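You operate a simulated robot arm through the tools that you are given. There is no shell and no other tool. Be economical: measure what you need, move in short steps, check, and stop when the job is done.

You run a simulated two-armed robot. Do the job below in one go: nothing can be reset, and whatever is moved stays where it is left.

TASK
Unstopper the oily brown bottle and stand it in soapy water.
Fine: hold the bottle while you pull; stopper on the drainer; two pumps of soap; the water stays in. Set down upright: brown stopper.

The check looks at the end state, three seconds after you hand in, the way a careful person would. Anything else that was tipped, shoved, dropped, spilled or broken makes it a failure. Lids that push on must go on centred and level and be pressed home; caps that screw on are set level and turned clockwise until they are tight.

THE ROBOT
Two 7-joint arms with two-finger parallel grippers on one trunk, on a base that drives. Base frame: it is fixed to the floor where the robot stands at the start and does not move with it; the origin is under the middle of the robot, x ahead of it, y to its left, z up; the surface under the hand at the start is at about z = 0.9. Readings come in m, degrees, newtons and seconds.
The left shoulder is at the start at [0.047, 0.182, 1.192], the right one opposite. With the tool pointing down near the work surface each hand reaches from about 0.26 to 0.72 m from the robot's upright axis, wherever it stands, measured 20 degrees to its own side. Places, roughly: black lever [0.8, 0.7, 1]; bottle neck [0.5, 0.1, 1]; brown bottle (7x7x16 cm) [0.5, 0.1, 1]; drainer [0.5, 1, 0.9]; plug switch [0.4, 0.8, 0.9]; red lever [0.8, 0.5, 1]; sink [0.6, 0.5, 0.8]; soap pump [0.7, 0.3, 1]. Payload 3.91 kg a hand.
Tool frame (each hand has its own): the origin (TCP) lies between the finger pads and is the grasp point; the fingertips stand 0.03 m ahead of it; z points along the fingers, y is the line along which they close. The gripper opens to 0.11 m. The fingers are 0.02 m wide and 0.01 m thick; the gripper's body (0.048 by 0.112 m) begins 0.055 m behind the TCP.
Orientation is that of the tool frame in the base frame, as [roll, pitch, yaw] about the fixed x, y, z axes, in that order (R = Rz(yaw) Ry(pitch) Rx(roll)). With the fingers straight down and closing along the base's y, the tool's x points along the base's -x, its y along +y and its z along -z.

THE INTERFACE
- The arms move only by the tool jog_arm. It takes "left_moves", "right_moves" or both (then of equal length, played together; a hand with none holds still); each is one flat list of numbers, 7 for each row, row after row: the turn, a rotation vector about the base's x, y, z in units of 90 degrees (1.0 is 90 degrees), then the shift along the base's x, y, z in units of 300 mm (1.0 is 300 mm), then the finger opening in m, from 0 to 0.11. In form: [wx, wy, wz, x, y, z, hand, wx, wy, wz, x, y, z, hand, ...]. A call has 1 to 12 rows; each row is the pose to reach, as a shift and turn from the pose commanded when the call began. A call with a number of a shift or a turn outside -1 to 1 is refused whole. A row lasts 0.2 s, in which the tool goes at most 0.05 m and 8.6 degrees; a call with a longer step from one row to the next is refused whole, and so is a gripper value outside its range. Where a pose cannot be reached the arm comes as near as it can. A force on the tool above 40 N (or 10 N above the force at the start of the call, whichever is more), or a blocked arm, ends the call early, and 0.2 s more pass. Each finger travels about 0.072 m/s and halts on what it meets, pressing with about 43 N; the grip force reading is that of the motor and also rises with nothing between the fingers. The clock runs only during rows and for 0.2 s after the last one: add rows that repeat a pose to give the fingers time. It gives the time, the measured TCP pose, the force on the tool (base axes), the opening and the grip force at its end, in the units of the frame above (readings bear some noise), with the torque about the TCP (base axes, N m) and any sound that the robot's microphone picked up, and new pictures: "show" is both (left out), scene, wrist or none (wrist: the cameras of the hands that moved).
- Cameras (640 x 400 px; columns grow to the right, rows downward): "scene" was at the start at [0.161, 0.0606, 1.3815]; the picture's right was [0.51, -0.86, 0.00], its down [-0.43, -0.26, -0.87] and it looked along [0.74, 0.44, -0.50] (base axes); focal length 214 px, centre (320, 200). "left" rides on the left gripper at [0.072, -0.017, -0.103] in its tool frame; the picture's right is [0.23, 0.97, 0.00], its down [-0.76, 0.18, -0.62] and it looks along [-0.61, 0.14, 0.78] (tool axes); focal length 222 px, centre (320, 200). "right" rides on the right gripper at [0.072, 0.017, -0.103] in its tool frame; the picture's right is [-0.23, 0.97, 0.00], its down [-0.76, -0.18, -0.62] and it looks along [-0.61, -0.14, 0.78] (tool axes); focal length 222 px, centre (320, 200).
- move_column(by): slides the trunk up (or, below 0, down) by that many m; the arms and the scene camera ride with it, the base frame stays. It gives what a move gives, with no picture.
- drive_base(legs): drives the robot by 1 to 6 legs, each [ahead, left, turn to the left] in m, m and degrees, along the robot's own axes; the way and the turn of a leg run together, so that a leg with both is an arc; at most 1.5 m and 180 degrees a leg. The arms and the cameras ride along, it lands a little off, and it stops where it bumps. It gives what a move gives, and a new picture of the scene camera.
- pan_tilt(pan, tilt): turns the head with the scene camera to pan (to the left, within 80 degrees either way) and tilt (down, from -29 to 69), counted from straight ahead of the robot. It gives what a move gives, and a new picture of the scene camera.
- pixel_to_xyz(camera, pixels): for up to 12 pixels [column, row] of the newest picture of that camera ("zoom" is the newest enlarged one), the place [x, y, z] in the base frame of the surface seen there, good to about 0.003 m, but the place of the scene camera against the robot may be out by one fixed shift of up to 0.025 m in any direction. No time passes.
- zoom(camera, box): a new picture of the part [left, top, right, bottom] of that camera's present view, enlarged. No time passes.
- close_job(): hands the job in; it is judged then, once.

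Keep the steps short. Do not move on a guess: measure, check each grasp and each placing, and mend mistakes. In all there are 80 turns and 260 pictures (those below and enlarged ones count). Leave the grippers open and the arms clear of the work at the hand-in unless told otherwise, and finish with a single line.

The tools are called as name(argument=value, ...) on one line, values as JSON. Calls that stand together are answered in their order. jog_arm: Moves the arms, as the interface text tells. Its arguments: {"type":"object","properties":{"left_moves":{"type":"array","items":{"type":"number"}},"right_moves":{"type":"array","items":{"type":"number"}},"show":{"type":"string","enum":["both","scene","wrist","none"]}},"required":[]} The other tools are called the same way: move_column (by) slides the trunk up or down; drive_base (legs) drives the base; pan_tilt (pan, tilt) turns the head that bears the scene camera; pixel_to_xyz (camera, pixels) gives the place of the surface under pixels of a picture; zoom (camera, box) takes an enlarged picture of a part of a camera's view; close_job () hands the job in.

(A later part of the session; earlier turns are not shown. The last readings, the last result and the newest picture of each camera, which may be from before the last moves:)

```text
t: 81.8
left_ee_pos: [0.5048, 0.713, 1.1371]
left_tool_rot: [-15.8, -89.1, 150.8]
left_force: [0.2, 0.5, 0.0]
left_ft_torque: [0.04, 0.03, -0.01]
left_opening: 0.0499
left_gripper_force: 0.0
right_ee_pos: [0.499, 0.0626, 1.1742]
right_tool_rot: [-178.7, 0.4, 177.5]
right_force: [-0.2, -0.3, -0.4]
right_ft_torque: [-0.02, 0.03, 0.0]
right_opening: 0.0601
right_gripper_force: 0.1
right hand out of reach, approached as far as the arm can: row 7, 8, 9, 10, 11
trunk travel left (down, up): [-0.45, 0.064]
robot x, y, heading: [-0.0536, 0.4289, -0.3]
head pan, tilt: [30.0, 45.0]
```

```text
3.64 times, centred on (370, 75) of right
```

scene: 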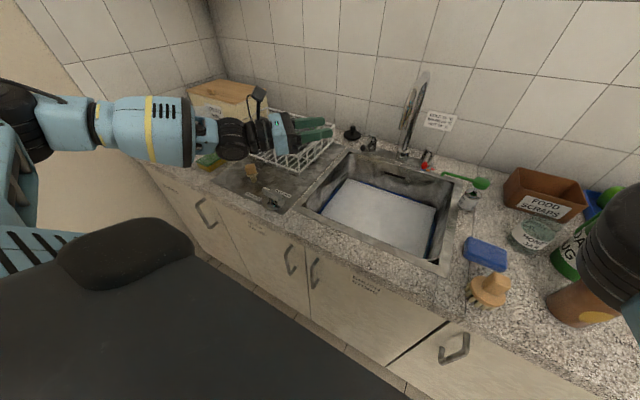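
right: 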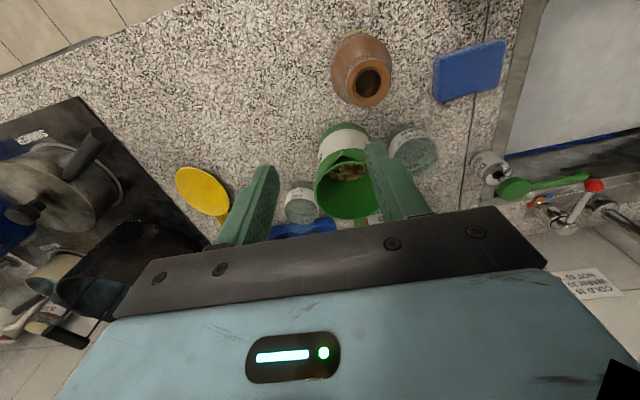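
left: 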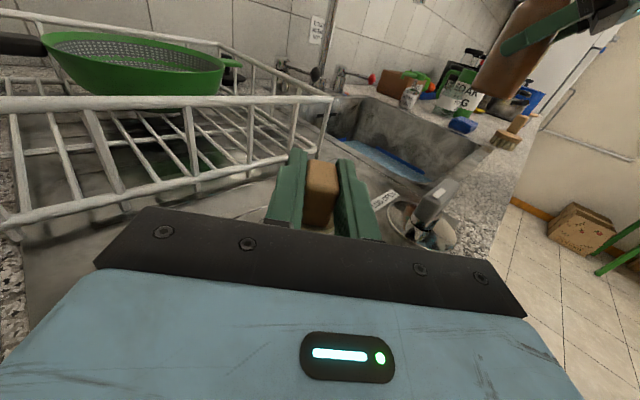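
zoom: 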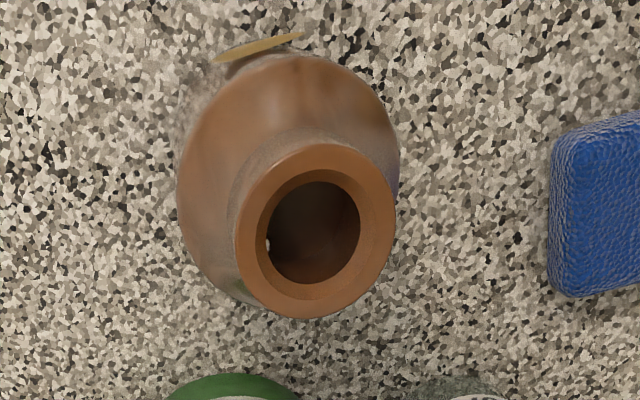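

The mouth centre is [0.484, 0.1125] with its top at 1.060. I'll align above it first.

jog_arm(right_moves=[0, 0, 0, -0.025, 0.083, 0, 0.06, 0, 0, 0, -0.05, 0.167, 0, 0.06, 0, 0, 0, -0.05, 0.167, 0, 0.06], show="wrist")

```text
t: 82.6
left_ee_pos: [0.5059, 0.7125, 1.1388]
left_tool_rot: [-17.0, -89.1, 152.0]
left_force: [0.0, 0.4, -0.4]
left_ft_torque: [-0.02, -0.03, 0.01]
left_opening: 0.0505
left_gripper_force: 0.2
right_ee_pos: [0.506, 0.0698, 1.1764]
right_tool_rot: [-178.9, -0.9, 177.4]
right_force: [1.1, -0.4, 0.5]
right_ft_torque: [-0.03, 0.04, -0.01]
right_opening: 0.06
right_gripper_force: 0.0
right hand out of reach, approached as far as the arm can: row 1, 2, 3
trunk travel left (down, up): [-0.45, 0.064]
robot x, y, heading: [-0.0568, 0.4262, -0.2]
head pan, tilt: [30.0, 45.0]
```

right: 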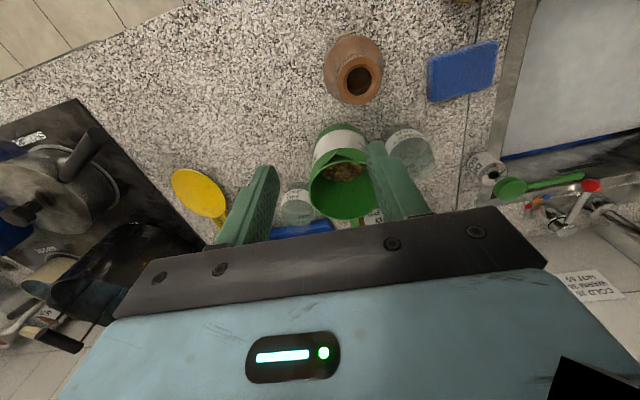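

The elbow posture is limiting again. I'll retract to a neutral position near the body, then come out again.

jog_arm(right_moves=[0, 0, 0, -0.1, 0, 0.1, 0.06, 0, 0, 0, -0.22, 0.03, 0.18, 0.06, 0, 0, 0, -0.34, 0.1, 0.24, 0.06, 0, 0, 0, -0.44, 0.2, 0.28, 0.06, 0, 0, 0, -0.54, 0.3, 0.3, 0.06, 0, 0, 0, -0.62, 0.4, 0.3, 0.06, 0, 0, 0, -0.66, 0.5, 0.3, 0.06], show="none")

jog_arm(right_moves=[0, 0, 0, 0.1, -0.08, -0.03, 0.06, 0, 0, 0, 0.22, -0.16, -0.08, 0.06, 0, 0, 0, 0.34, -0.22, -0.14, 0.06, 0, 0, 0, 0.46, -0.28, -0.2, 0.06, 0, 0, 0, 0.55, -0.33, -0.25, 0.06], show="scene")

```text
t: 83.6
left_ee_pos: [0.5047, 0.7133, 1.1392]
left_tool_rot: [-19.2, -88.9, 154.1]
left_force: [0.2, 0.1, 1.0]
left_ft_torque: [-0.02, -0.02, -0.02]
left_opening: 0.0501
left_gripper_force: 0.1
right_ee_pos: [0.416, 0.0146, 1.205]
right_tool_rot: [-179.3, -9.1, 176.0]
right_force: [0.2, 0.1, 0.7]
right_ft_torque: [-0.02, 0.02, 0.0]
right_opening: 0.0601
right_gripper_force: 0.0
right hand out of reach, approached as far as the arm can: row 1, 2, 3, 4
trunk travel left (down, up): [-0.45, 0.064]
robot x, y, heading: [-0.0527, 0.4297, 0.0]
head pan, tilt: [30.0, 45.0]
stopped in row 4 (right hand): the arm was blocked; the commanded pose is now the measured one
```

```text
t: 84.8
left_ee_pos: [0.5055, 0.7158, 1.1362]
left_tool_rot: [-8.4, -89.1, 143.3]
left_force: [0.0, 0.4, 0.5]
left_ft_torque: [0.03, -0.03, -0.03]
left_opening: 0.0501
left_gripper_force: 0.0
right_ee_pos: [0.5467, -0.0588, 1.1297]
right_tool_rot: [-179.3, -9.2, 175.9]
right_force: [0.4, 0.2, 0.7]
right_ft_torque: [-0.08, 0.02, 0.05]
right_opening: 0.0601
right_gripper_force: 0.1
right hand out of reach, approached as far as the arm can: row 4, 5
trunk travel left (down, up): [-0.45, 0.064]
robot x, y, heading: [-0.0551, 0.4299, -0.4]
head pan, tilt: [30.0, 45.0]
```

scene: 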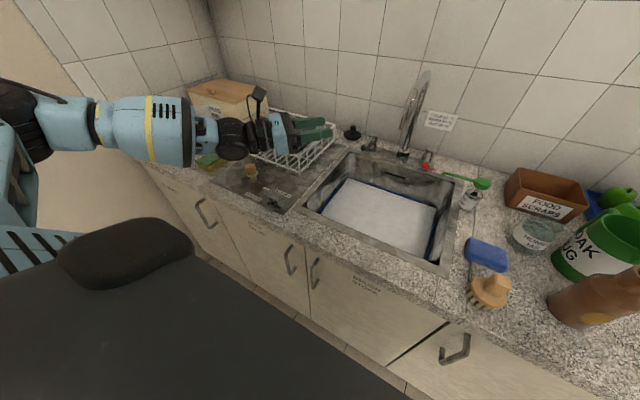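

The arm sits at an odd posture. I'll look right to see it before moving further.

pan_tilt(pan=-35, tilt=40)

```text
t: 86.1
left_ee_pos: [0.5057, 0.7123, 1.1395]
left_tool_rot: [-17.5, -89.1, 152.4]
left_force: [-0.7, 0.3, 0.0]
left_ft_torque: [0.02, 0.02, 0.01]
left_opening: 0.0502
left_gripper_force: 0.2
right_ee_pos: [0.5465, -0.0604, 1.1293]
right_tool_rot: [-179.3, -9.0, 176.0]
right_force: [-0.6, -0.2, -0.1]
right_ft_torque: [-0.01, 0.0, 0.01]
right_opening: 0.0601
right_gripper_force: 0.1
trunk travel left (down, up): [-0.45, 0.064]
robot x, y, heading: [-0.0536, 0.4295, -0.1]
head pan, tilt: [-35.0, 40.0]
```

scene: 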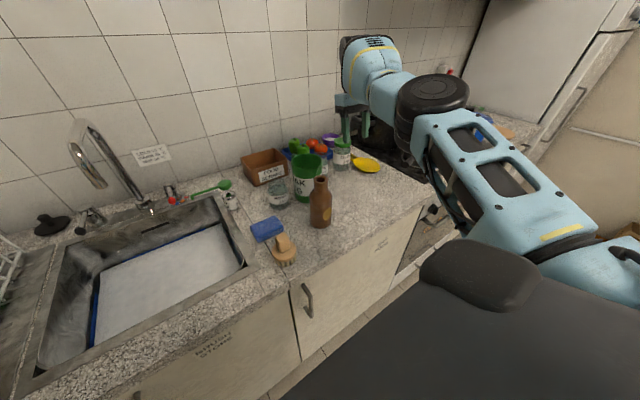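

The pitched hand posture worked reliably, so I'll use it for a neck grasp as well. It sits high enough to clear the rim when the bottle goes in. I'll return to the pitched stand-off in front of the bottle.

jog_arm(right_moves=[0, -0.07, 0, -0.06, 0, 0.06, 0.06, 0, -0.14, 0.01, -0.16, 0, 0.1, 0.06, 0, -0.21, 0.01, -0.28, 0.03, 0.12, 0.06, 0, -0.28, 0.02, -0.4, 0.08, 0.12, 0.06, 0, -0.35, 0.02, -0.5, 0.15, 0.1, 0.06, 0, -0.42, 0.03, -0.6, 0.25, 0.08, 0.06, 0, -0.49, 0.03, -0.66, 0.38, 0.05, 0.06, 0, -0.56, 0.04, -0.7, 0.5, 0.02, 0.06, 0, -0.6, 0.044, -0.72, 0.56, 0, 0.06, 0, -0.6, 0.044, -0.72, 0.56, 0, 0.06], show="both")

```text
t: 88.3
left_ee_pos: [0.5055, 0.7118, 1.1386]
left_tool_rot: [-20.5, -89.1, 155.4]
left_force: [-0.8, -1.1, -0.3]
left_ft_torque: [0.0, 0.03, 0.02]
left_opening: 0.0499
left_gripper_force: 0.1
right_ee_pos: [0.6866, -0.0281, 1.2912]
right_tool_rot: [178.4, 44.9, 179.5]
right_force: [0.0, -0.4, 0.0]
right_ft_torque: [0.02, -0.02, 0.01]
right_opening: 0.0601
right_gripper_force: 0.1
right hand out of reach, approached as far as the arm can: row 1, 2, 3, 4, 5, 6, 7, 8, 9, 10
trunk travel left (down, up): [-0.45, 0.064]
robot x, y, heading: [-0.0532, 0.4265, -0.2]
head pan, tilt: [-35.0, 40.0]
```

scene: 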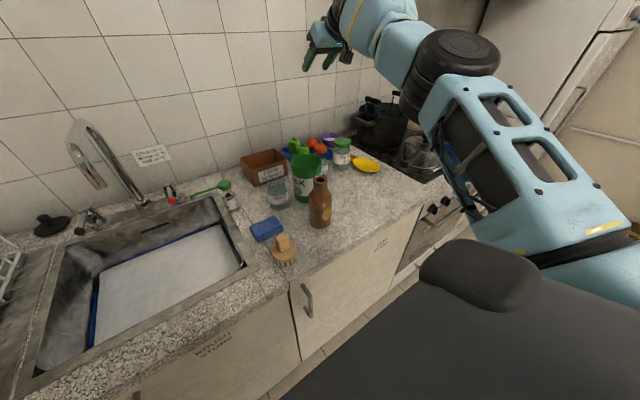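
right: 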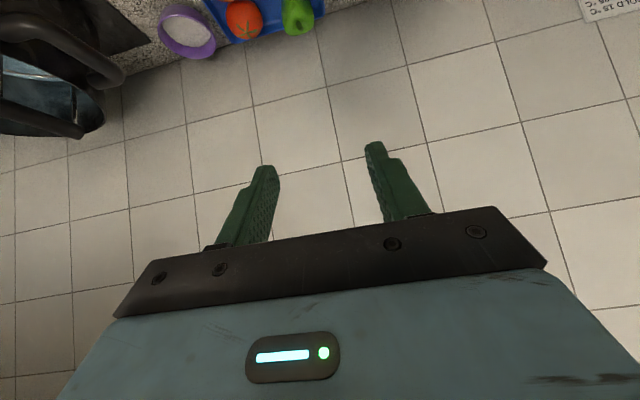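

The hand has the right pitch but went outward instead of back. I'll try a simple retreat from here in small steps.

jog_arm(right_moves=[0, 0, 0, -0.08, 0.03, 0, 0.06, 0, 0, 0, -0.16, 0.06, 0, 0.06, 0, 0, 0, -0.24, 0.1, 0, 0.06, 0, 0, 0, -0.32, 0.14, 0, 0.06, 0, 0, 0, -0.4, 0.18, 0, 0.06, 0, 0, 0, -0.48, 0.22, 0, 0.06], show="scene")

```text
t: 89.7
left_ee_pos: [0.5046, 0.7127, 1.1383]
left_tool_rot: [-16.5, -89.1, 151.5]
left_force: [-0.5, 0.9, -0.4]
left_ft_torque: [0.0, -0.01, -0.01]
left_opening: 0.05
left_gripper_force: 0.1
right_ee_pos: [0.6666, -0.0076, 1.3494]
right_tool_rot: [178.7, 44.8, 179.5]
right_force: [0.2, -0.3, -0.2]
right_ft_torque: [-0.04, 0.01, -0.01]
right_opening: 0.0598
right_gripper_force: 0.1
right hand out of reach, approached as far as the arm can: row 1, 2, 3, 4, 5, 6
trunk travel left (down, up): [-0.45, 0.064]
robot x, y, heading: [-0.0532, 0.4281, -0.2]
head pan, tilt: [-35.0, 40.0]
```

scene: 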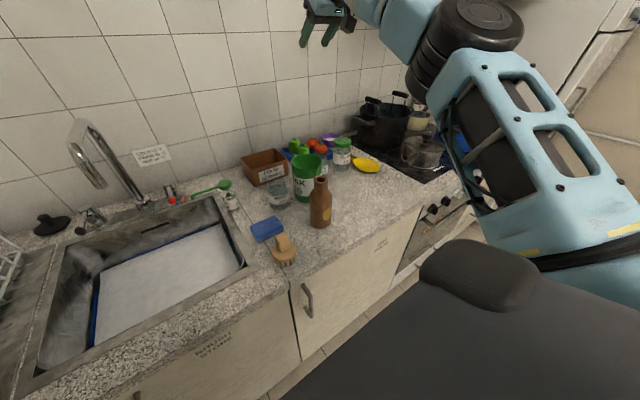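

I'll measure where the elbow and wrist are, to understand which way the arm is locked.

pixel_to_xyz(camera="scene", pixels=[[490, 15], [440, 70], [400, 30], [365, 8], [320, 12], [480, 130], [530, 200], [600, 240], [620, 150]])

pan_tilt(pan=-50, tilt=10)

```text
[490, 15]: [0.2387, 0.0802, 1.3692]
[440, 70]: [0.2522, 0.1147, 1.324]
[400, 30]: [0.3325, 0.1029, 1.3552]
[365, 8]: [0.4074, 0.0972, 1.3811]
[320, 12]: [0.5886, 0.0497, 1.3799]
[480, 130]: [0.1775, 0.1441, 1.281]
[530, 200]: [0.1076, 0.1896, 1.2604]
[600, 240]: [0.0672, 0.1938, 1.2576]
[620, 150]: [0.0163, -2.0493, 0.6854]
```

```text
t: 90.7
left_ee_pos: [0.5064, 0.7133, 1.1384]
left_tool_rot: [-17.3, -89.0, 152.3]
left_force: [0.3, -0.1, 0.1]
left_ft_torque: [0.02, 0.0, 0.02]
left_opening: 0.05
left_gripper_force: 0.0
right_ee_pos: [0.6663, -0.009, 1.3495]
right_tool_rot: [178.6, 44.8, 179.6]
right_force: [0.2, 0.6, -0.4]
right_ft_torque: [0.02, -0.01, 0.0]
right_opening: 0.0601
right_gripper_force: 0.1
trunk travel left (down, up): [-0.45, 0.064]
robot x, y, heading: [-0.0548, 0.4271, -0.3]
head pan, tilt: [-50.0, 10.0]
```

scene: 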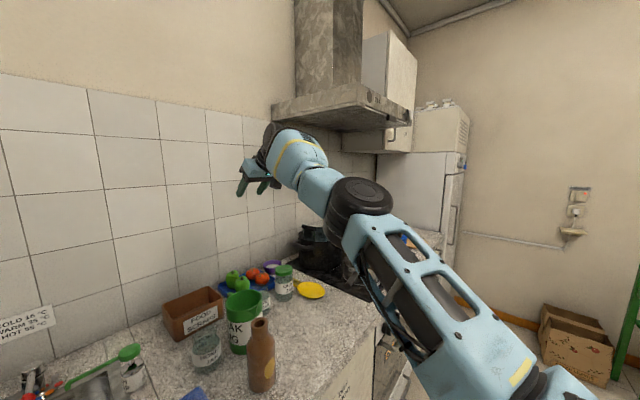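

The arm is almost straight from shoulder to wrist, a stretched-out singular posture. I'll pull the hand straight toward the shoulder (back, left and down together) so the elbow can bend.

jog_arm(right_moves=[0, 0, 0, -0.06, 0.03, -0.05, 0.06, 0, 0, 0, -0.12, 0.06, -0.1, 0.06, 0, 0, 0, -0.18, 0.09, -0.15, 0.06, 0, 0, 0, -0.24, 0.12, -0.2, 0.06, 0, 0, 0, -0.3, 0.15, -0.25, 0.06, 0, 0, 0, -0.36, 0.18, -0.3, 0.06], show="scene")

```text
t: 92.1
left_ee_pos: [0.5044, 0.7132, 1.1389]
left_tool_rot: [-17.3, -89.1, 152.2]
left_force: [0.1, -0.4, 0.3]
left_ft_torque: [-0.04, -0.02, 0.02]
left_opening: 0.0502
left_gripper_force: 0.0
right_ee_pos: [0.6824, 0.0015, 1.3244]
right_tool_rot: [178.7, 44.8, 179.6]
right_force: [0.3, 0.0, 0.2]
right_ft_torque: [0.02, 0.0, -0.04]
right_opening: 0.0601
right_gripper_force: 0.0
right hand out of reach, approached as far as the arm can: row 1, 2, 3, 4, 5, 6
trunk travel left (down, up): [-0.45, 0.064]
robot x, y, heading: [-0.0529, 0.4286, -0.4]
head pan, tilt: [-50.0, 10.0]
```

scene: 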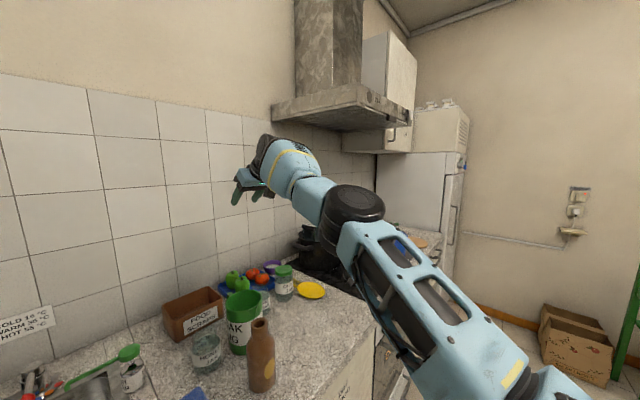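

Still sliding on a sphere, so a wrist limit may be holding it. I'll try yawing the hand clockwise while pulling it back.

jog_arm(right_moves=[0, 0, -0.09, 0, 0, 0, 0.06, 0, 0, -0.18, -0.05, 0, -0.03, 0.06, 0, 0, -0.27, -0.1, 0, -0.06, 0.06, 0, 0, -0.36, -0.15, 0, -0.1, 0.06, 0, 0, -0.45, -0.2, 0, -0.15, 0.06, 0, 0, -0.45, -0.3, 0, -0.2, 0.06, 0, 0, -0.45, -0.4, 0, -0.25, 0.06], show="scene")

```text
t: 93.7
left_ee_pos: [0.5063, 0.712, 1.1373]
left_tool_rot: [-17.2, -89.1, 152.2]
left_force: [0.2, -0.4, 0.0]
left_ft_torque: [-0.01, -0.02, 0.07]
left_opening: 0.0502
left_gripper_force: 0.0
right_ee_pos: [0.6799, -0.0199, 1.3001]
right_tool_rot: [178.5, 44.7, 139.0]
right_force: [-0.5, -0.1, -0.2]
right_ft_torque: [0.01, 0.02, 0.0]
right_opening: 0.0602
right_gripper_force: 0.1
right hand out of reach, approached as far as the arm can: row 1, 2, 3, 4, 5, 6, 7
trunk travel left (down, up): [-0.45, 0.064]
robot x, y, heading: [-0.0529, 0.4291, -0.0]
head pan, tilt: [-50.0, 10.0]
```

scene: 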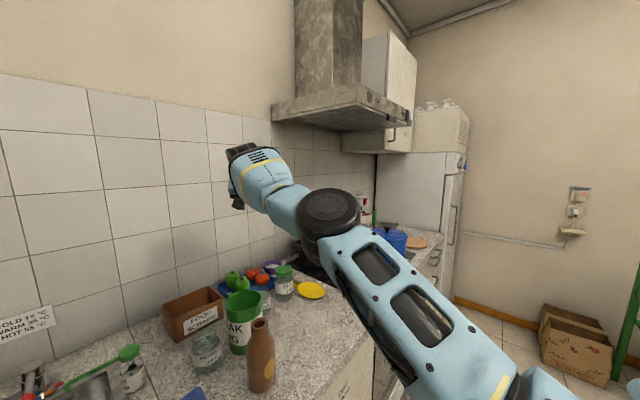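

The elbow hinge stands vertical, so bending it swings the hand to the left. I'll move the hand left through clear air at z≈1.3.

jog_arm(right_moves=[0, 0, 0.05, -0.02, 0.13, 0, 0.06, 0, 0, 0.1, -0.05, 0.26, 0, 0.06, 0, 0, 0.15, -0.1, 0.39, 0, 0.06, 0, 0, 0.2, -0.16, 0.52, 0, 0.06, 0, 0, 0.25, -0.22, 0.65, 0, 0.06, 0, 0, 0.3, -0.3, 0.78, 0, 0.06, 0, 0, 0.35, -0.4, 0.88, 0, 0.06, 0, 0, 0.4, -0.5, 0.98, 0, 0.06, 0, 0, 0.45, -0.62, 1.0, 0, 0.06, 0, 0, 0.45, -0.75, 1.0, 0, 0.06], show="scene")

```text
t: 95.9
left_ee_pos: [0.5042, 0.7134, 1.1381]
left_tool_rot: [-16.6, -89.1, 151.6]
left_force: [-0.5, -0.2, 0.9]
left_ft_torque: [0.01, -0.01, -0.04]
left_opening: 0.0502
left_gripper_force: 0.0
right_ee_pos: [0.625, 0.3352, 1.4278]
right_tool_rot: [178.6, 44.8, 179.7]
right_force: [-0.7, -0.4, 0.0]
right_ft_torque: [-0.03, 0.01, -0.04]
right_opening: 0.0598
right_gripper_force: 0.1
right hand out of reach, approached as far as the arm can: row 1, 2, 3, 4, 5, 6, 7, 8, 9, 10
trunk travel left (down, up): [-0.45, 0.064]
robot x, y, heading: [-0.059, 0.4294, -0.2]
head pan, tilt: [-50.0, 10.0]
```

scene: 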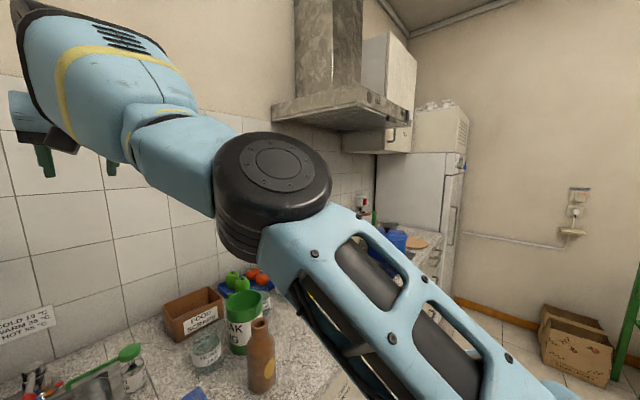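

Position moves alone don't free it, but large reorientations did earlier. I'll rotate the hand toward pointing +y (which earlier led to a good posture) while pulling it back in the air.

jog_arm(right_moves=[0.0634, 0.0634, -0.0262, -0.04, -0.02, -0.02, 0.06, 0.1268, 0.1268, -0.0524, -0.08, -0.04, -0.04, 0.06, 0.19, 0.19, -0.0786, -0.12, -0.06, -0.06, 0.06, 0.2536, 0.2536, -0.1048, -0.16, -0.08, -0.08, 0.06, 0.317, 0.317, -0.131, -0.2, -0.1, -0.1, 0.06, 0.38, 0.38, -0.157, -0.24, -0.12, -0.12, 0.06, 0.4438, 0.4438, -0.1834, -0.28, -0.14, -0.14, 0.06, 0.507, 0.507, -0.2096, -0.32, -0.16, -0.16, 0.06, 0.5706, 0.5706, -0.2358, -0.36, -0.18, -0.18, 0.06, 0.634, 0.634, -0.262, -0.4, -0.2, -0.2, 0.06, 0.6974, 0.6974, -0.288, -0.44, -0.22, -0.22, 0.06, 0.76, 0.76, -0.314, -0.48, -0.24, -0.24, 0.06], show="scene")

```text
t: 98.5
left_ee_pos: [0.5047, 0.7112, 1.1381]
left_tool_rot: [-19.7, -89.1, 154.6]
left_force: [-0.1, -0.5, 0.6]
left_ft_torque: [0.0, 0.01, 0.0]
left_opening: 0.05
left_gripper_force: 0.0
right_ee_pos: [0.5487, 0.2559, 1.3803]
right_tool_rot: [141.0, -44.6, 142.0]
right_force: [-0.7, -0.1, 0.1]
right_ft_torque: [0.02, 0.01, -0.03]
right_opening: 0.0599
right_gripper_force: 0.1
right hand out of reach, approached as far as the arm can: row 5, 6, 7, 8, 9, 10, 11, 12
trunk travel left (down, up): [-0.45, 0.064]
robot x, y, heading: [-0.0516, 0.4292, -0.2]
head pan, tilt: [-50.0, 10.0]
```

scene: 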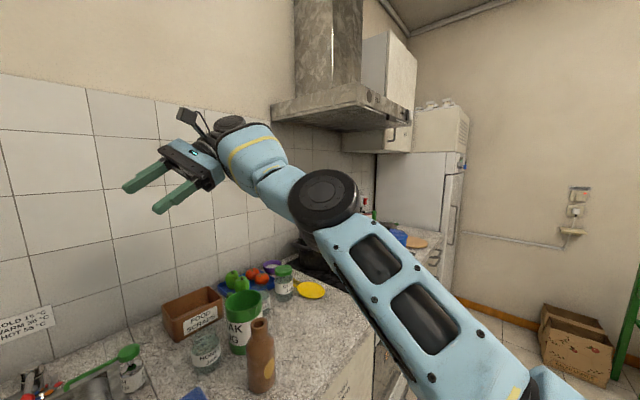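

jog_arm(right_moves=[0.03, 0.03, -0.02, -0.1, 0, -0.03, 0.06, 0.06, 0.06, -0.04, -0.2, 0, -0.06, 0.06, 0.09, 0.09, -0.06, -0.3, 0, -0.1, 0.06, 0.12, 0.12, -0.08, -0.4, 0, -0.15, 0.06, 0.15, 0.15, -0.1, -0.5, 0, -0.2, 0.06, 0.18, 0.18, -0.12, -0.6, 0, -0.25, 0.06, 0.21, 0.21, -0.14, -0.7, 0, -0.3, 0.06], show="scene")

```text
t: 100.1
left_ee_pos: [0.5059, 0.7115, 1.1373]
left_tool_rot: [-17.6, -89.1, 152.6]
left_force: [0.2, 0.6, -0.7]
left_ft_torque: [-0.01, 0.0, -0.01]
left_opening: 0.05
left_gripper_force: 0.1
right_ee_pos: [0.5782, 0.2103, 1.3726]
right_tool_rot: [140.4, -71.2, 129.9]
right_force: [-0.1, -0.1, 0.2]
right_ft_torque: [-0.04, -0.01, 0.04]
right_opening: 0.06
right_gripper_force: 0.0
right hand out of reach, approached as far as the arm can: row 1, 2, 3, 4, 5, 6, 7
trunk travel left (down, up): [-0.45, 0.064]
robot x, y, heading: [-0.051, 0.4276, -0.2]
head pan, tilt: [-50.0, 10.0]
5 turns are left
```

scene: 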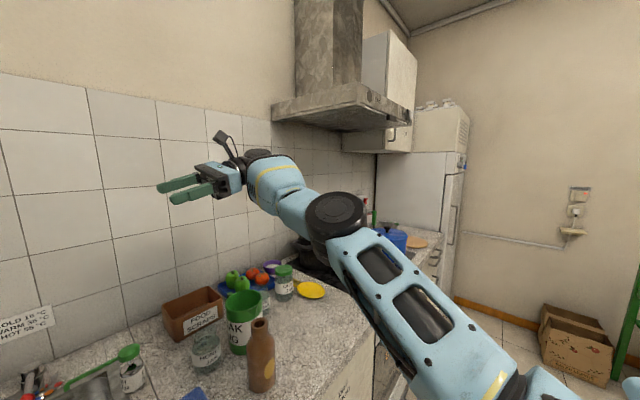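

With few turns left I'll leave the right arm parked high and clear, and use the left arm, which moves well. I'll tilt it 45° down, raise it, drive right so the bottle lies in its comfortable zone, and move to a stand-off from the neck.

jog_arm(left_moves=[0, 0, 0, 0, 0, 0.15, 0.06, 0.059, 0.059, 0, 0, 0, 0.3, 0.06, 0.118, 0.118, 0, 0, 0, 0.4, 0.06, 0.177, 0.177, 0, 0, 0, 0.4, 0.06, 0.236, 0.236, 0, 0, 0, 0.4, 0.06, 0.295, 0.295, 0, 0, 0, 0.4, 0.06, 0.354, 0.354, 0, 0, 0, 0.4, 0.06, 0.354, 0.354, 0, 0, 0, 0.4, 0.06], show="none")

drive_base(legs=[[-0.07, 0, 0], [0, -0.59, 0]])

jog_arm(left_moves=[0, 0, 0, 0, 0.084, -0.06, 0.06, 0, 0, 0, -0.02, 0.168, -0.15, 0.06, 0, 0, 0, -0.037, 0.168, -0.28, 0.06, 0, 0, 0, -0.037, 0.168, -0.4, 0.06, 0, 0, 0, -0.037, 0.168, -0.4, 0.06], show="wrist")

pan_tilt(pan=25, tilt=40)

zoom(camera="left", box=[220, 60, 420, 220])

pixel_to_xyz(camera="left", pixels=[[320, 170], [320, 150], [310, 160], [330, 160], [320, 130], [320, 110], [300, 150], [340, 150], [320, 180], [300, 170], [340, 170], [320, 90]])

```text
t: 101.9
left_ee_pos: [0.5053, 0.7129, 1.2591]
left_tool_rot: [-179.7, -45.8, -45.4]
left_force: [-0.5, 0.1, -0.1]
left_ft_torque: [0.0, 0.0, -0.01]
left_opening: 0.0599
left_gripper_force: 0.2
right_ee_pos: [0.5762, 0.2093, 1.3748]
right_tool_rot: [140.4, -71.2, 129.9]
right_force: [0.0, -0.1, 0.8]
right_ft_torque: [-0.01, 0.01, 0.01]
right_opening: 0.06
right_gripper_force: 0.0
trunk travel left (down, up): [-0.45, 0.064]
robot x, y, heading: [-0.0537, 0.4286, 0.2]
head pan, tilt: [-50.0, 10.0]
```

```text
t: 108.2
left_ee_pos: [0.4368, 0.1231, 1.2582]
left_tool_rot: [-179.8, -45.9, -44.5]
left_force: [0.1, 0.8, -0.1]
left_ft_torque: [0.0, 0.0, 0.03]
left_opening: 0.0599
left_gripper_force: 0.1
right_ee_pos: [0.516, -0.3766, 1.373]
right_tool_rot: [140.4, -71.1, 130.8]
right_force: [-0.4, -0.7, -0.1]
right_ft_torque: [0.02, -0.01, -0.01]
right_opening: 0.0603
right_gripper_force: 0.0
trunk travel left (down, up): [-0.45, 0.064]
robot x, y, heading: [-0.1207, -0.1706, 0.8]
head pan, tilt: [-50.0, 10.0]
```

scene: 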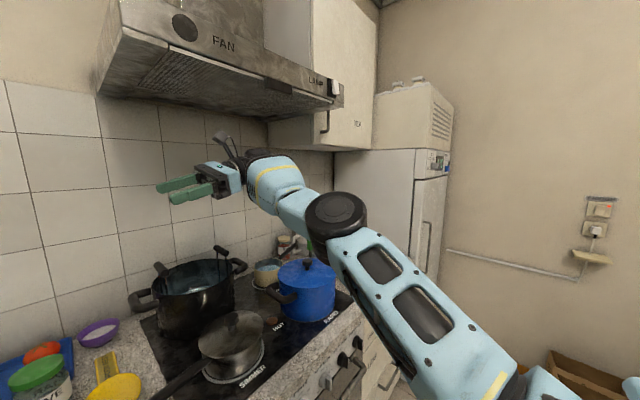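

```text
t: 109.4
left_ee_pos: [0.4253, 0.1739, 1.1415]
left_tool_rot: [-179.7, -45.7, -44.5]
left_force: [-0.2, -0.4, -0.7]
left_ft_torque: [-0.01, -0.01, 0.02]
left_opening: 0.0602
left_gripper_force: 0.0
right_ee_pos: [0.5154, -0.3769, 1.3731]
right_tool_rot: [140.3, -71.2, 131.0]
right_force: [0.5, -0.3, 0.1]
right_ft_torque: [-0.01, 0.05, -0.02]
right_opening: 0.0599
right_gripper_force: 0.1
trunk travel left (down, up): [-0.45, 0.064]
robot x, y, heading: [-0.1215, -0.1666, 0.9]
head pan, tilt: [-50.0, 10.0]
```

left: 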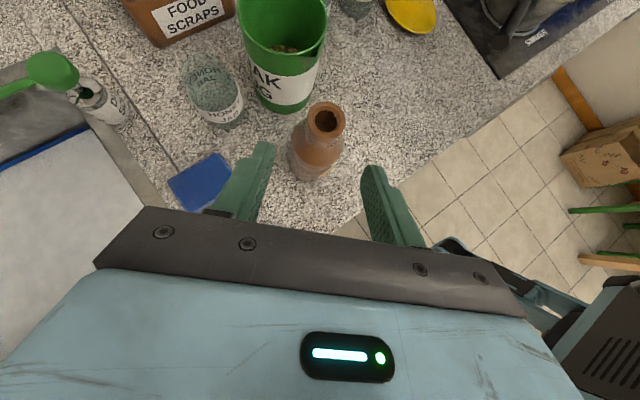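

```text
t: 110.9
left_ee_pos: [0.4255, 0.1745, 1.1402]
left_tool_rot: [-179.7, -45.8, -44.5]
left_force: [0.0, 0.3, 0.3]
left_ft_torque: [-0.01, 0.01, -0.01]
left_opening: 0.0603
left_gripper_force: 0.2
right_ee_pos: [0.5165, -0.3769, 1.3744]
right_tool_rot: [140.4, -71.2, 130.8]
right_force: [0.5, -0.7, 0.3]
right_ft_torque: [-0.02, 0.03, -0.02]
right_opening: 0.06
right_gripper_force: 0.0
trunk travel left (down, up): [-0.45, 0.064]
robot x, y, heading: [-0.117, -0.1692, 1.1]
head pan, tilt: [25.0, 40.0]
```

scene: 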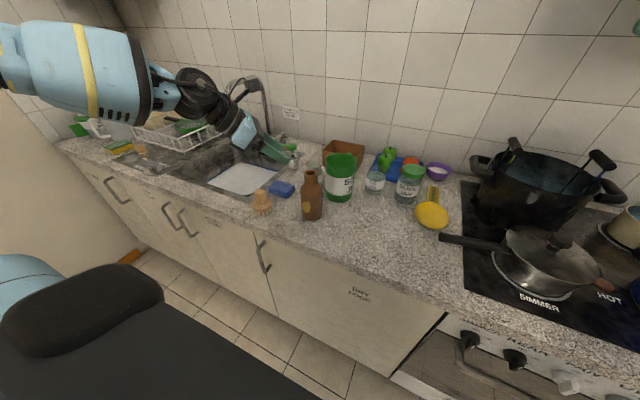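

```text
2.50 times, centred on (320, 140) of left
```

zoom: 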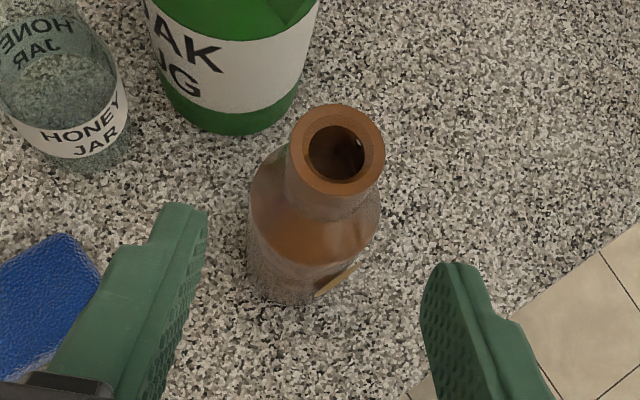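

```text
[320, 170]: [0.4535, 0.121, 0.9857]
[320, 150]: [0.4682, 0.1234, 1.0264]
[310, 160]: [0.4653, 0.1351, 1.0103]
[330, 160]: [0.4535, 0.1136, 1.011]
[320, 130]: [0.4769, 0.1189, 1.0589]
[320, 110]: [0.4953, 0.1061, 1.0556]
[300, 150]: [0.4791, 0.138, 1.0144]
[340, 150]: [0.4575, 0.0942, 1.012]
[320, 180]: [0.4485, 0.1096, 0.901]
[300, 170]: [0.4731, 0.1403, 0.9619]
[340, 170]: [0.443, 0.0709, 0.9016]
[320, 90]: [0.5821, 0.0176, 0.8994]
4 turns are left
```

The mouth centre is near [0.484, 0.110]. I'll advance along the hand's axis to the neck, close, then lift.

jog_arm(left_moves=[0, 0, 0, 0.046, -0.051, -0.074, 0.06, 0, 0, 0, 0.093, -0.102, -0.148, 0.06, 0, 0, 0, 0.139, -0.153, -0.222, 0.06, 0, 0, 0, 0.185, -0.204, -0.296, 0.06, 0, 0, 0, 0.185, -0.204, -0.296, 0.06], show="wrist")

jog_arm(left_moves=[0, 0, 0, 0, 0, 0, 0.045, 0, 0, 0, 0, 0, 0, 0.02, 0, 0, 0, 0, 0, 0, 0.0, 0, 0, 0, 0, 0, 0, 0.0, 0, 0, 0, 0, 0, 0, 0.0], show="wrist")

jog_arm(left_moves=[0, 0, 0, 0, 0, 0.04, 0, 0, 0, 0, 0, 0, 0.1, 0, 0, 0, 0, 0, 0, 0.2, 0, 0, 0, 0, 0, 0, 0.3, 0, 0, 0, 0, 0, 0, 0.4, 0, 0, 0, 0, 0, 0, 0.4, 0], show="both")

zoom(camera="scene", box=[200, 60, 400, 240])

pixel_to_xyz(camera="scene", pixels=[[240, 80], [245, 78], [262, 95], [235, 85]])

```text
t: 112.1
left_ee_pos: [0.4816, 0.1149, 1.0503]
left_tool_rot: [-179.7, -45.9, -44.6]
left_force: [-0.9, 0.4, -0.1]
left_ft_torque: [0.02, 0.0, -0.01]
left_opening: 0.0601
left_gripper_force: 0.1
right_ee_pos: [0.5149, -0.376, 1.3732]
right_tool_rot: [140.3, -71.1, 130.9]
right_force: [-1.0, -0.8, 0.5]
right_ft_torque: [0.01, -0.02, -0.02]
right_opening: 0.0598
right_gripper_force: 0.1
trunk travel left (down, up): [-0.45, 0.064]
robot x, y, heading: [-0.1201, -0.166, 1.0]
head pan, tilt: [25.0, 40.0]
```

left: 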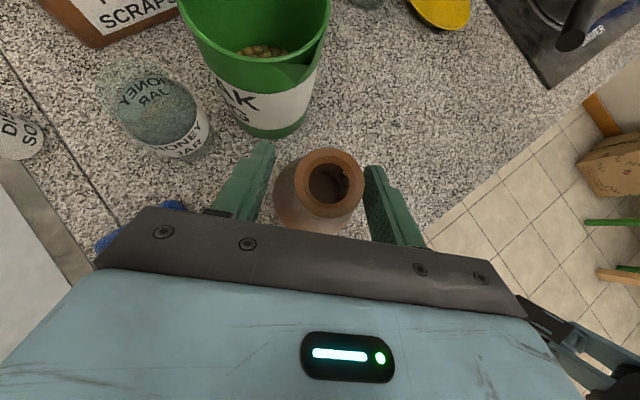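

```text
t: 113.3
left_ee_pos: [0.4825, 0.1134, 1.0506]
left_tool_rot: [-179.6, -45.9, -44.5]
left_force: [2.4, -3.3, 6.9]
left_ft_torque: [-0.22, -0.15, 0.02]
left_opening: 0.0358
left_gripper_force: 42.8
right_ee_pos: [0.5161, -0.3777, 1.3739]
right_tool_rot: [140.4, -71.2, 131.0]
right_force: [0.4, 0.3, 0.5]
right_ft_torque: [-0.02, 0.01, -0.02]
right_opening: 0.0599
right_gripper_force: 0.2
trunk travel left (down, up): [-0.45, 0.064]
robot x, y, heading: [-0.1205, -0.1698, 0.7]
head pan, tilt: [25.0, 40.0]
```

left: 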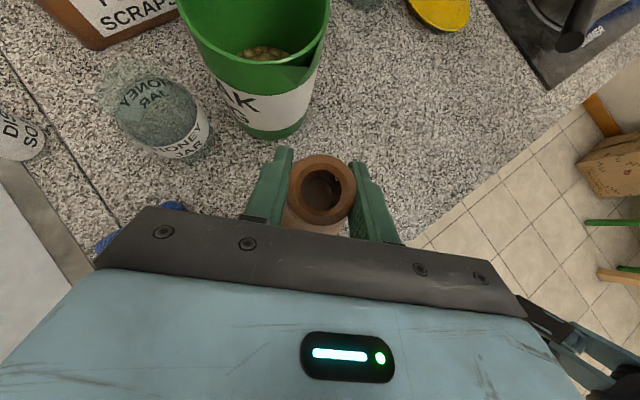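

```text
t: 114.7
left_ee_pos: [0.4818, 0.1121, 1.171]
left_tool_rot: [-179.9, -45.8, -44.4]
left_force: [-0.4, -0.3, -1.3]
left_ft_torque: [0.02, 0.04, 0.01]
left_opening: 0.0359
left_gripper_force: 43.2
right_ee_pos: [0.5174, -0.3766, 1.374]
right_tool_rot: [140.5, -71.2, 130.7]
right_force: [1.0, 0.2, -1.0]
right_ft_torque: [0.02, 0.0, 0.02]
right_opening: 0.0598
right_gripper_force: 0.0
trunk travel left (down, up): [-0.45, 0.064]
robot x, y, heading: [-0.1159, -0.1665, 0.9]
head pan, tilt: [25.0, 40.0]
```

scene: 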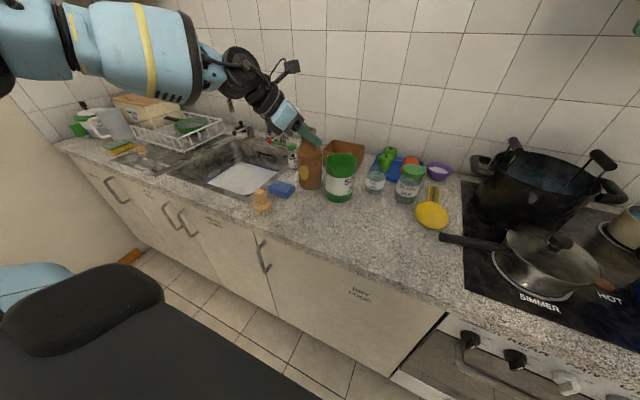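
left: 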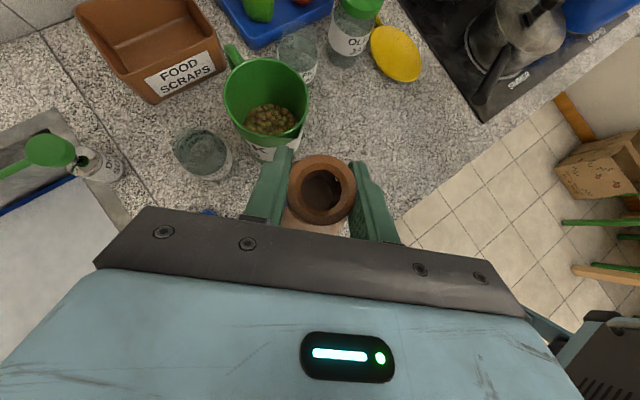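

```text
2.22 times, centred on (300, 150) of scene
```

zoom: 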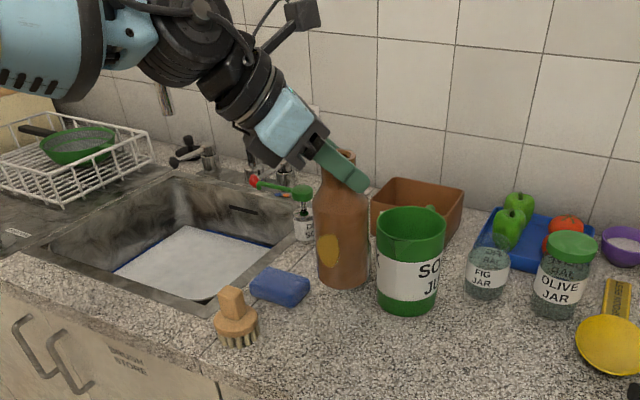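

```text
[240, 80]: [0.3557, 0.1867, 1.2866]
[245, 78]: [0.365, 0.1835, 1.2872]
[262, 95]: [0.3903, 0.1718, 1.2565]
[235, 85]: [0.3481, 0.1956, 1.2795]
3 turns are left
```

The bottle is gripped by the neck (35.8 mm, 43 N) with its bottom at about z 1.02. I'll drive left and forward to bring it over the sink, extend 6 cm, and lower until the bottom is about 3 cm above the water.

drive_base(legs=[[0, 0.363, 0], [0.11, 0, 0]])

jog_arm(left_moves=[0, 0, 0, 0.1, 0, 0, 0, 0, 0, 0, 0.2, 0, -0.05, 0, 0, 0, 0, 0.207, 0, -0.19, 0, 0, 0, 0, 0.207, 0, -0.33, 0, 0, 0, 0, 0.207, 0, -0.47, 0, 0, 0, 0, 0.207, 0, -0.61, 0, 0, 0, 0, 0.207, 0, -0.73, 0, 0, 0, 0, 0.207, 0, -0.73, 0], show="wrist")

pan_tilt(pan=30, tilt=48)

zoom(camera="scene", box=[180, 80, 440, 280])

zoom(camera="left", box=[200, 20, 440, 220])

pixel_to_xyz(camera="left", pixels=[[320, 110], [300, 100], [350, 90], [320, 60], [200, 120], [420, 100], [400, 160], [250, 130]])

```text
t: 119.3
left_ee_pos: [0.5861, 0.4775, 1.1698]
left_tool_rot: [-179.7, -45.9, -44.7]
left_force: [-0.2, -0.5, -1.2]
left_ft_torque: [0.01, -0.02, -0.03]
left_opening: 0.0359
left_gripper_force: 42.8
right_ee_pos: [0.6203, -0.0108, 1.3738]
right_tool_rot: [140.2, -71.0, 130.8]
right_force: [0.6, 0.4, 0.0]
right_ft_torque: [0.02, -0.01, -0.01]
right_opening: 0.0598
right_gripper_force: 0.0
trunk travel left (down, up): [-0.45, 0.064]
robot x, y, heading: [-0.0146, 0.1975, 0.7]
head pan, tilt: [25.0, 40.0]
```

scene: 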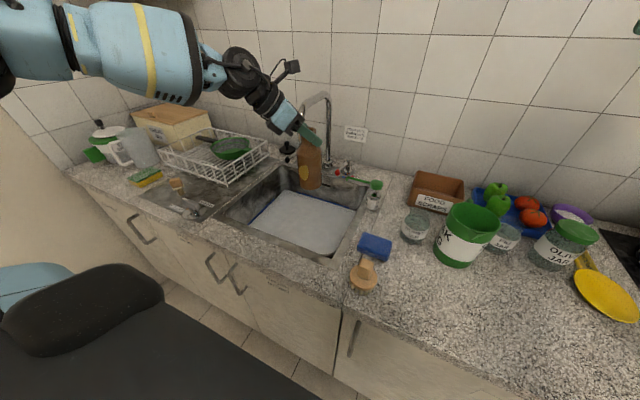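

```text
t: 121.1
left_ee_pos: [0.6485, 0.4775, 0.9521]
left_tool_rot: [-179.8, -45.9, -44.5]
left_force: [-0.4, -0.7, -2.2]
left_ft_torque: [0.01, -0.01, 0.05]
left_opening: 0.0359
left_gripper_force: 43.1
right_ee_pos: [0.62, -0.0105, 1.3733]
right_tool_rot: [140.4, -71.1, 130.7]
right_force: [0.6, 0.3, -0.1]
right_ft_torque: [0.02, 0.0, 0.02]
right_opening: 0.0599
right_gripper_force: 0.1
trunk travel left (down, up): [-0.45, 0.064]
robot x, y, heading: [-0.0112, 0.1976, 0.9]
head pan, tilt: [25.0, 40.0]
```

left: 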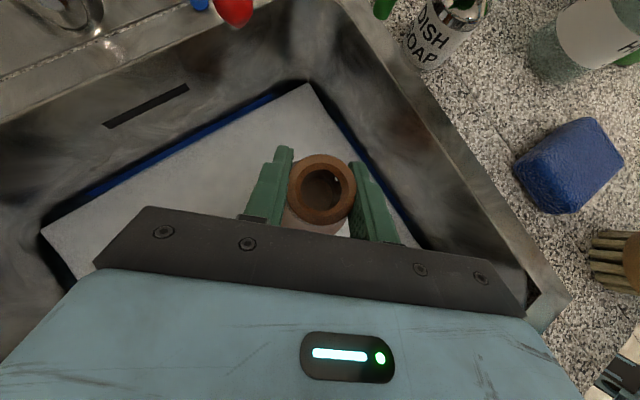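

```text
t: 121.8
left_ee_pos: [0.6471, 0.4768, 0.9531]
left_tool_rot: [-179.8, -45.8, -44.5]
left_force: [0.0, 0.0, -2.2]
left_ft_torque: [-0.01, 0.02, -0.02]
left_opening: 0.0358
left_gripper_force: 42.3
right_ee_pos: [0.6208, -0.0099, 1.3725]
right_tool_rot: [140.4, -71.3, 130.9]
right_force: [0.3, 0.2, -0.2]
right_ft_torque: [-0.01, 0.01, 0.0]
right_opening: 0.0598
right_gripper_force: 0.1
trunk travel left (down, up): [-0.45, 0.064]
robot x, y, heading: [-0.0107, 0.1962, 1.0]
head pan, tilt: [30.0, 48.0]
```

scene: 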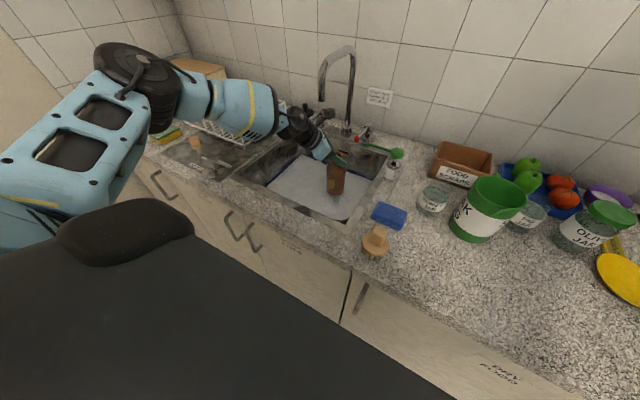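

```text
2.00 times, centred on (310, 180) of scene
```

zoom: 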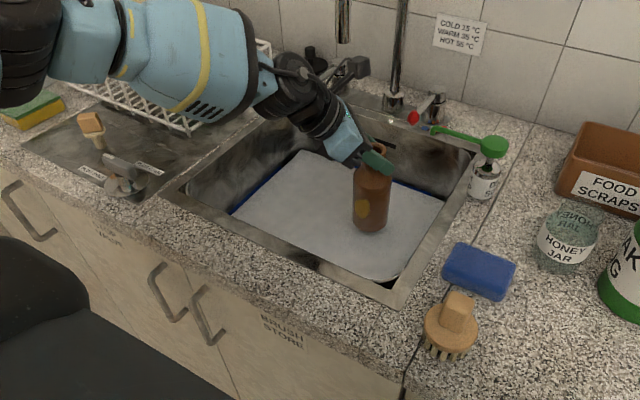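

```text
2.00 times, centred on (320, 120) of left
```

zoom: 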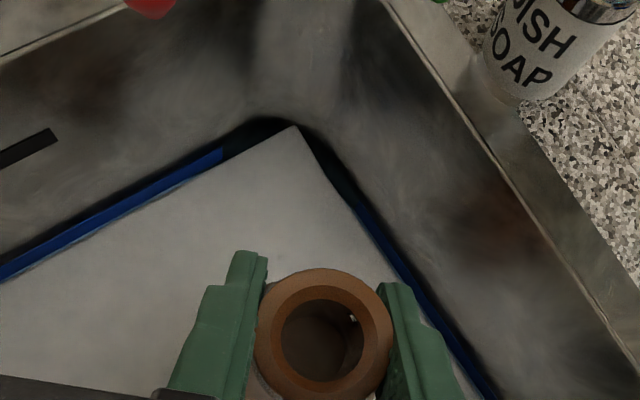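

```text
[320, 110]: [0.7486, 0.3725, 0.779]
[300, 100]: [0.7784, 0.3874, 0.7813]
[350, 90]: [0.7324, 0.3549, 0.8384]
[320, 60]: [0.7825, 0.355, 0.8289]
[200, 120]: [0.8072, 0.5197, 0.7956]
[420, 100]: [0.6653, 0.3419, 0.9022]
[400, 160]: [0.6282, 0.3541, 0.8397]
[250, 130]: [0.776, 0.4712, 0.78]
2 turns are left
```

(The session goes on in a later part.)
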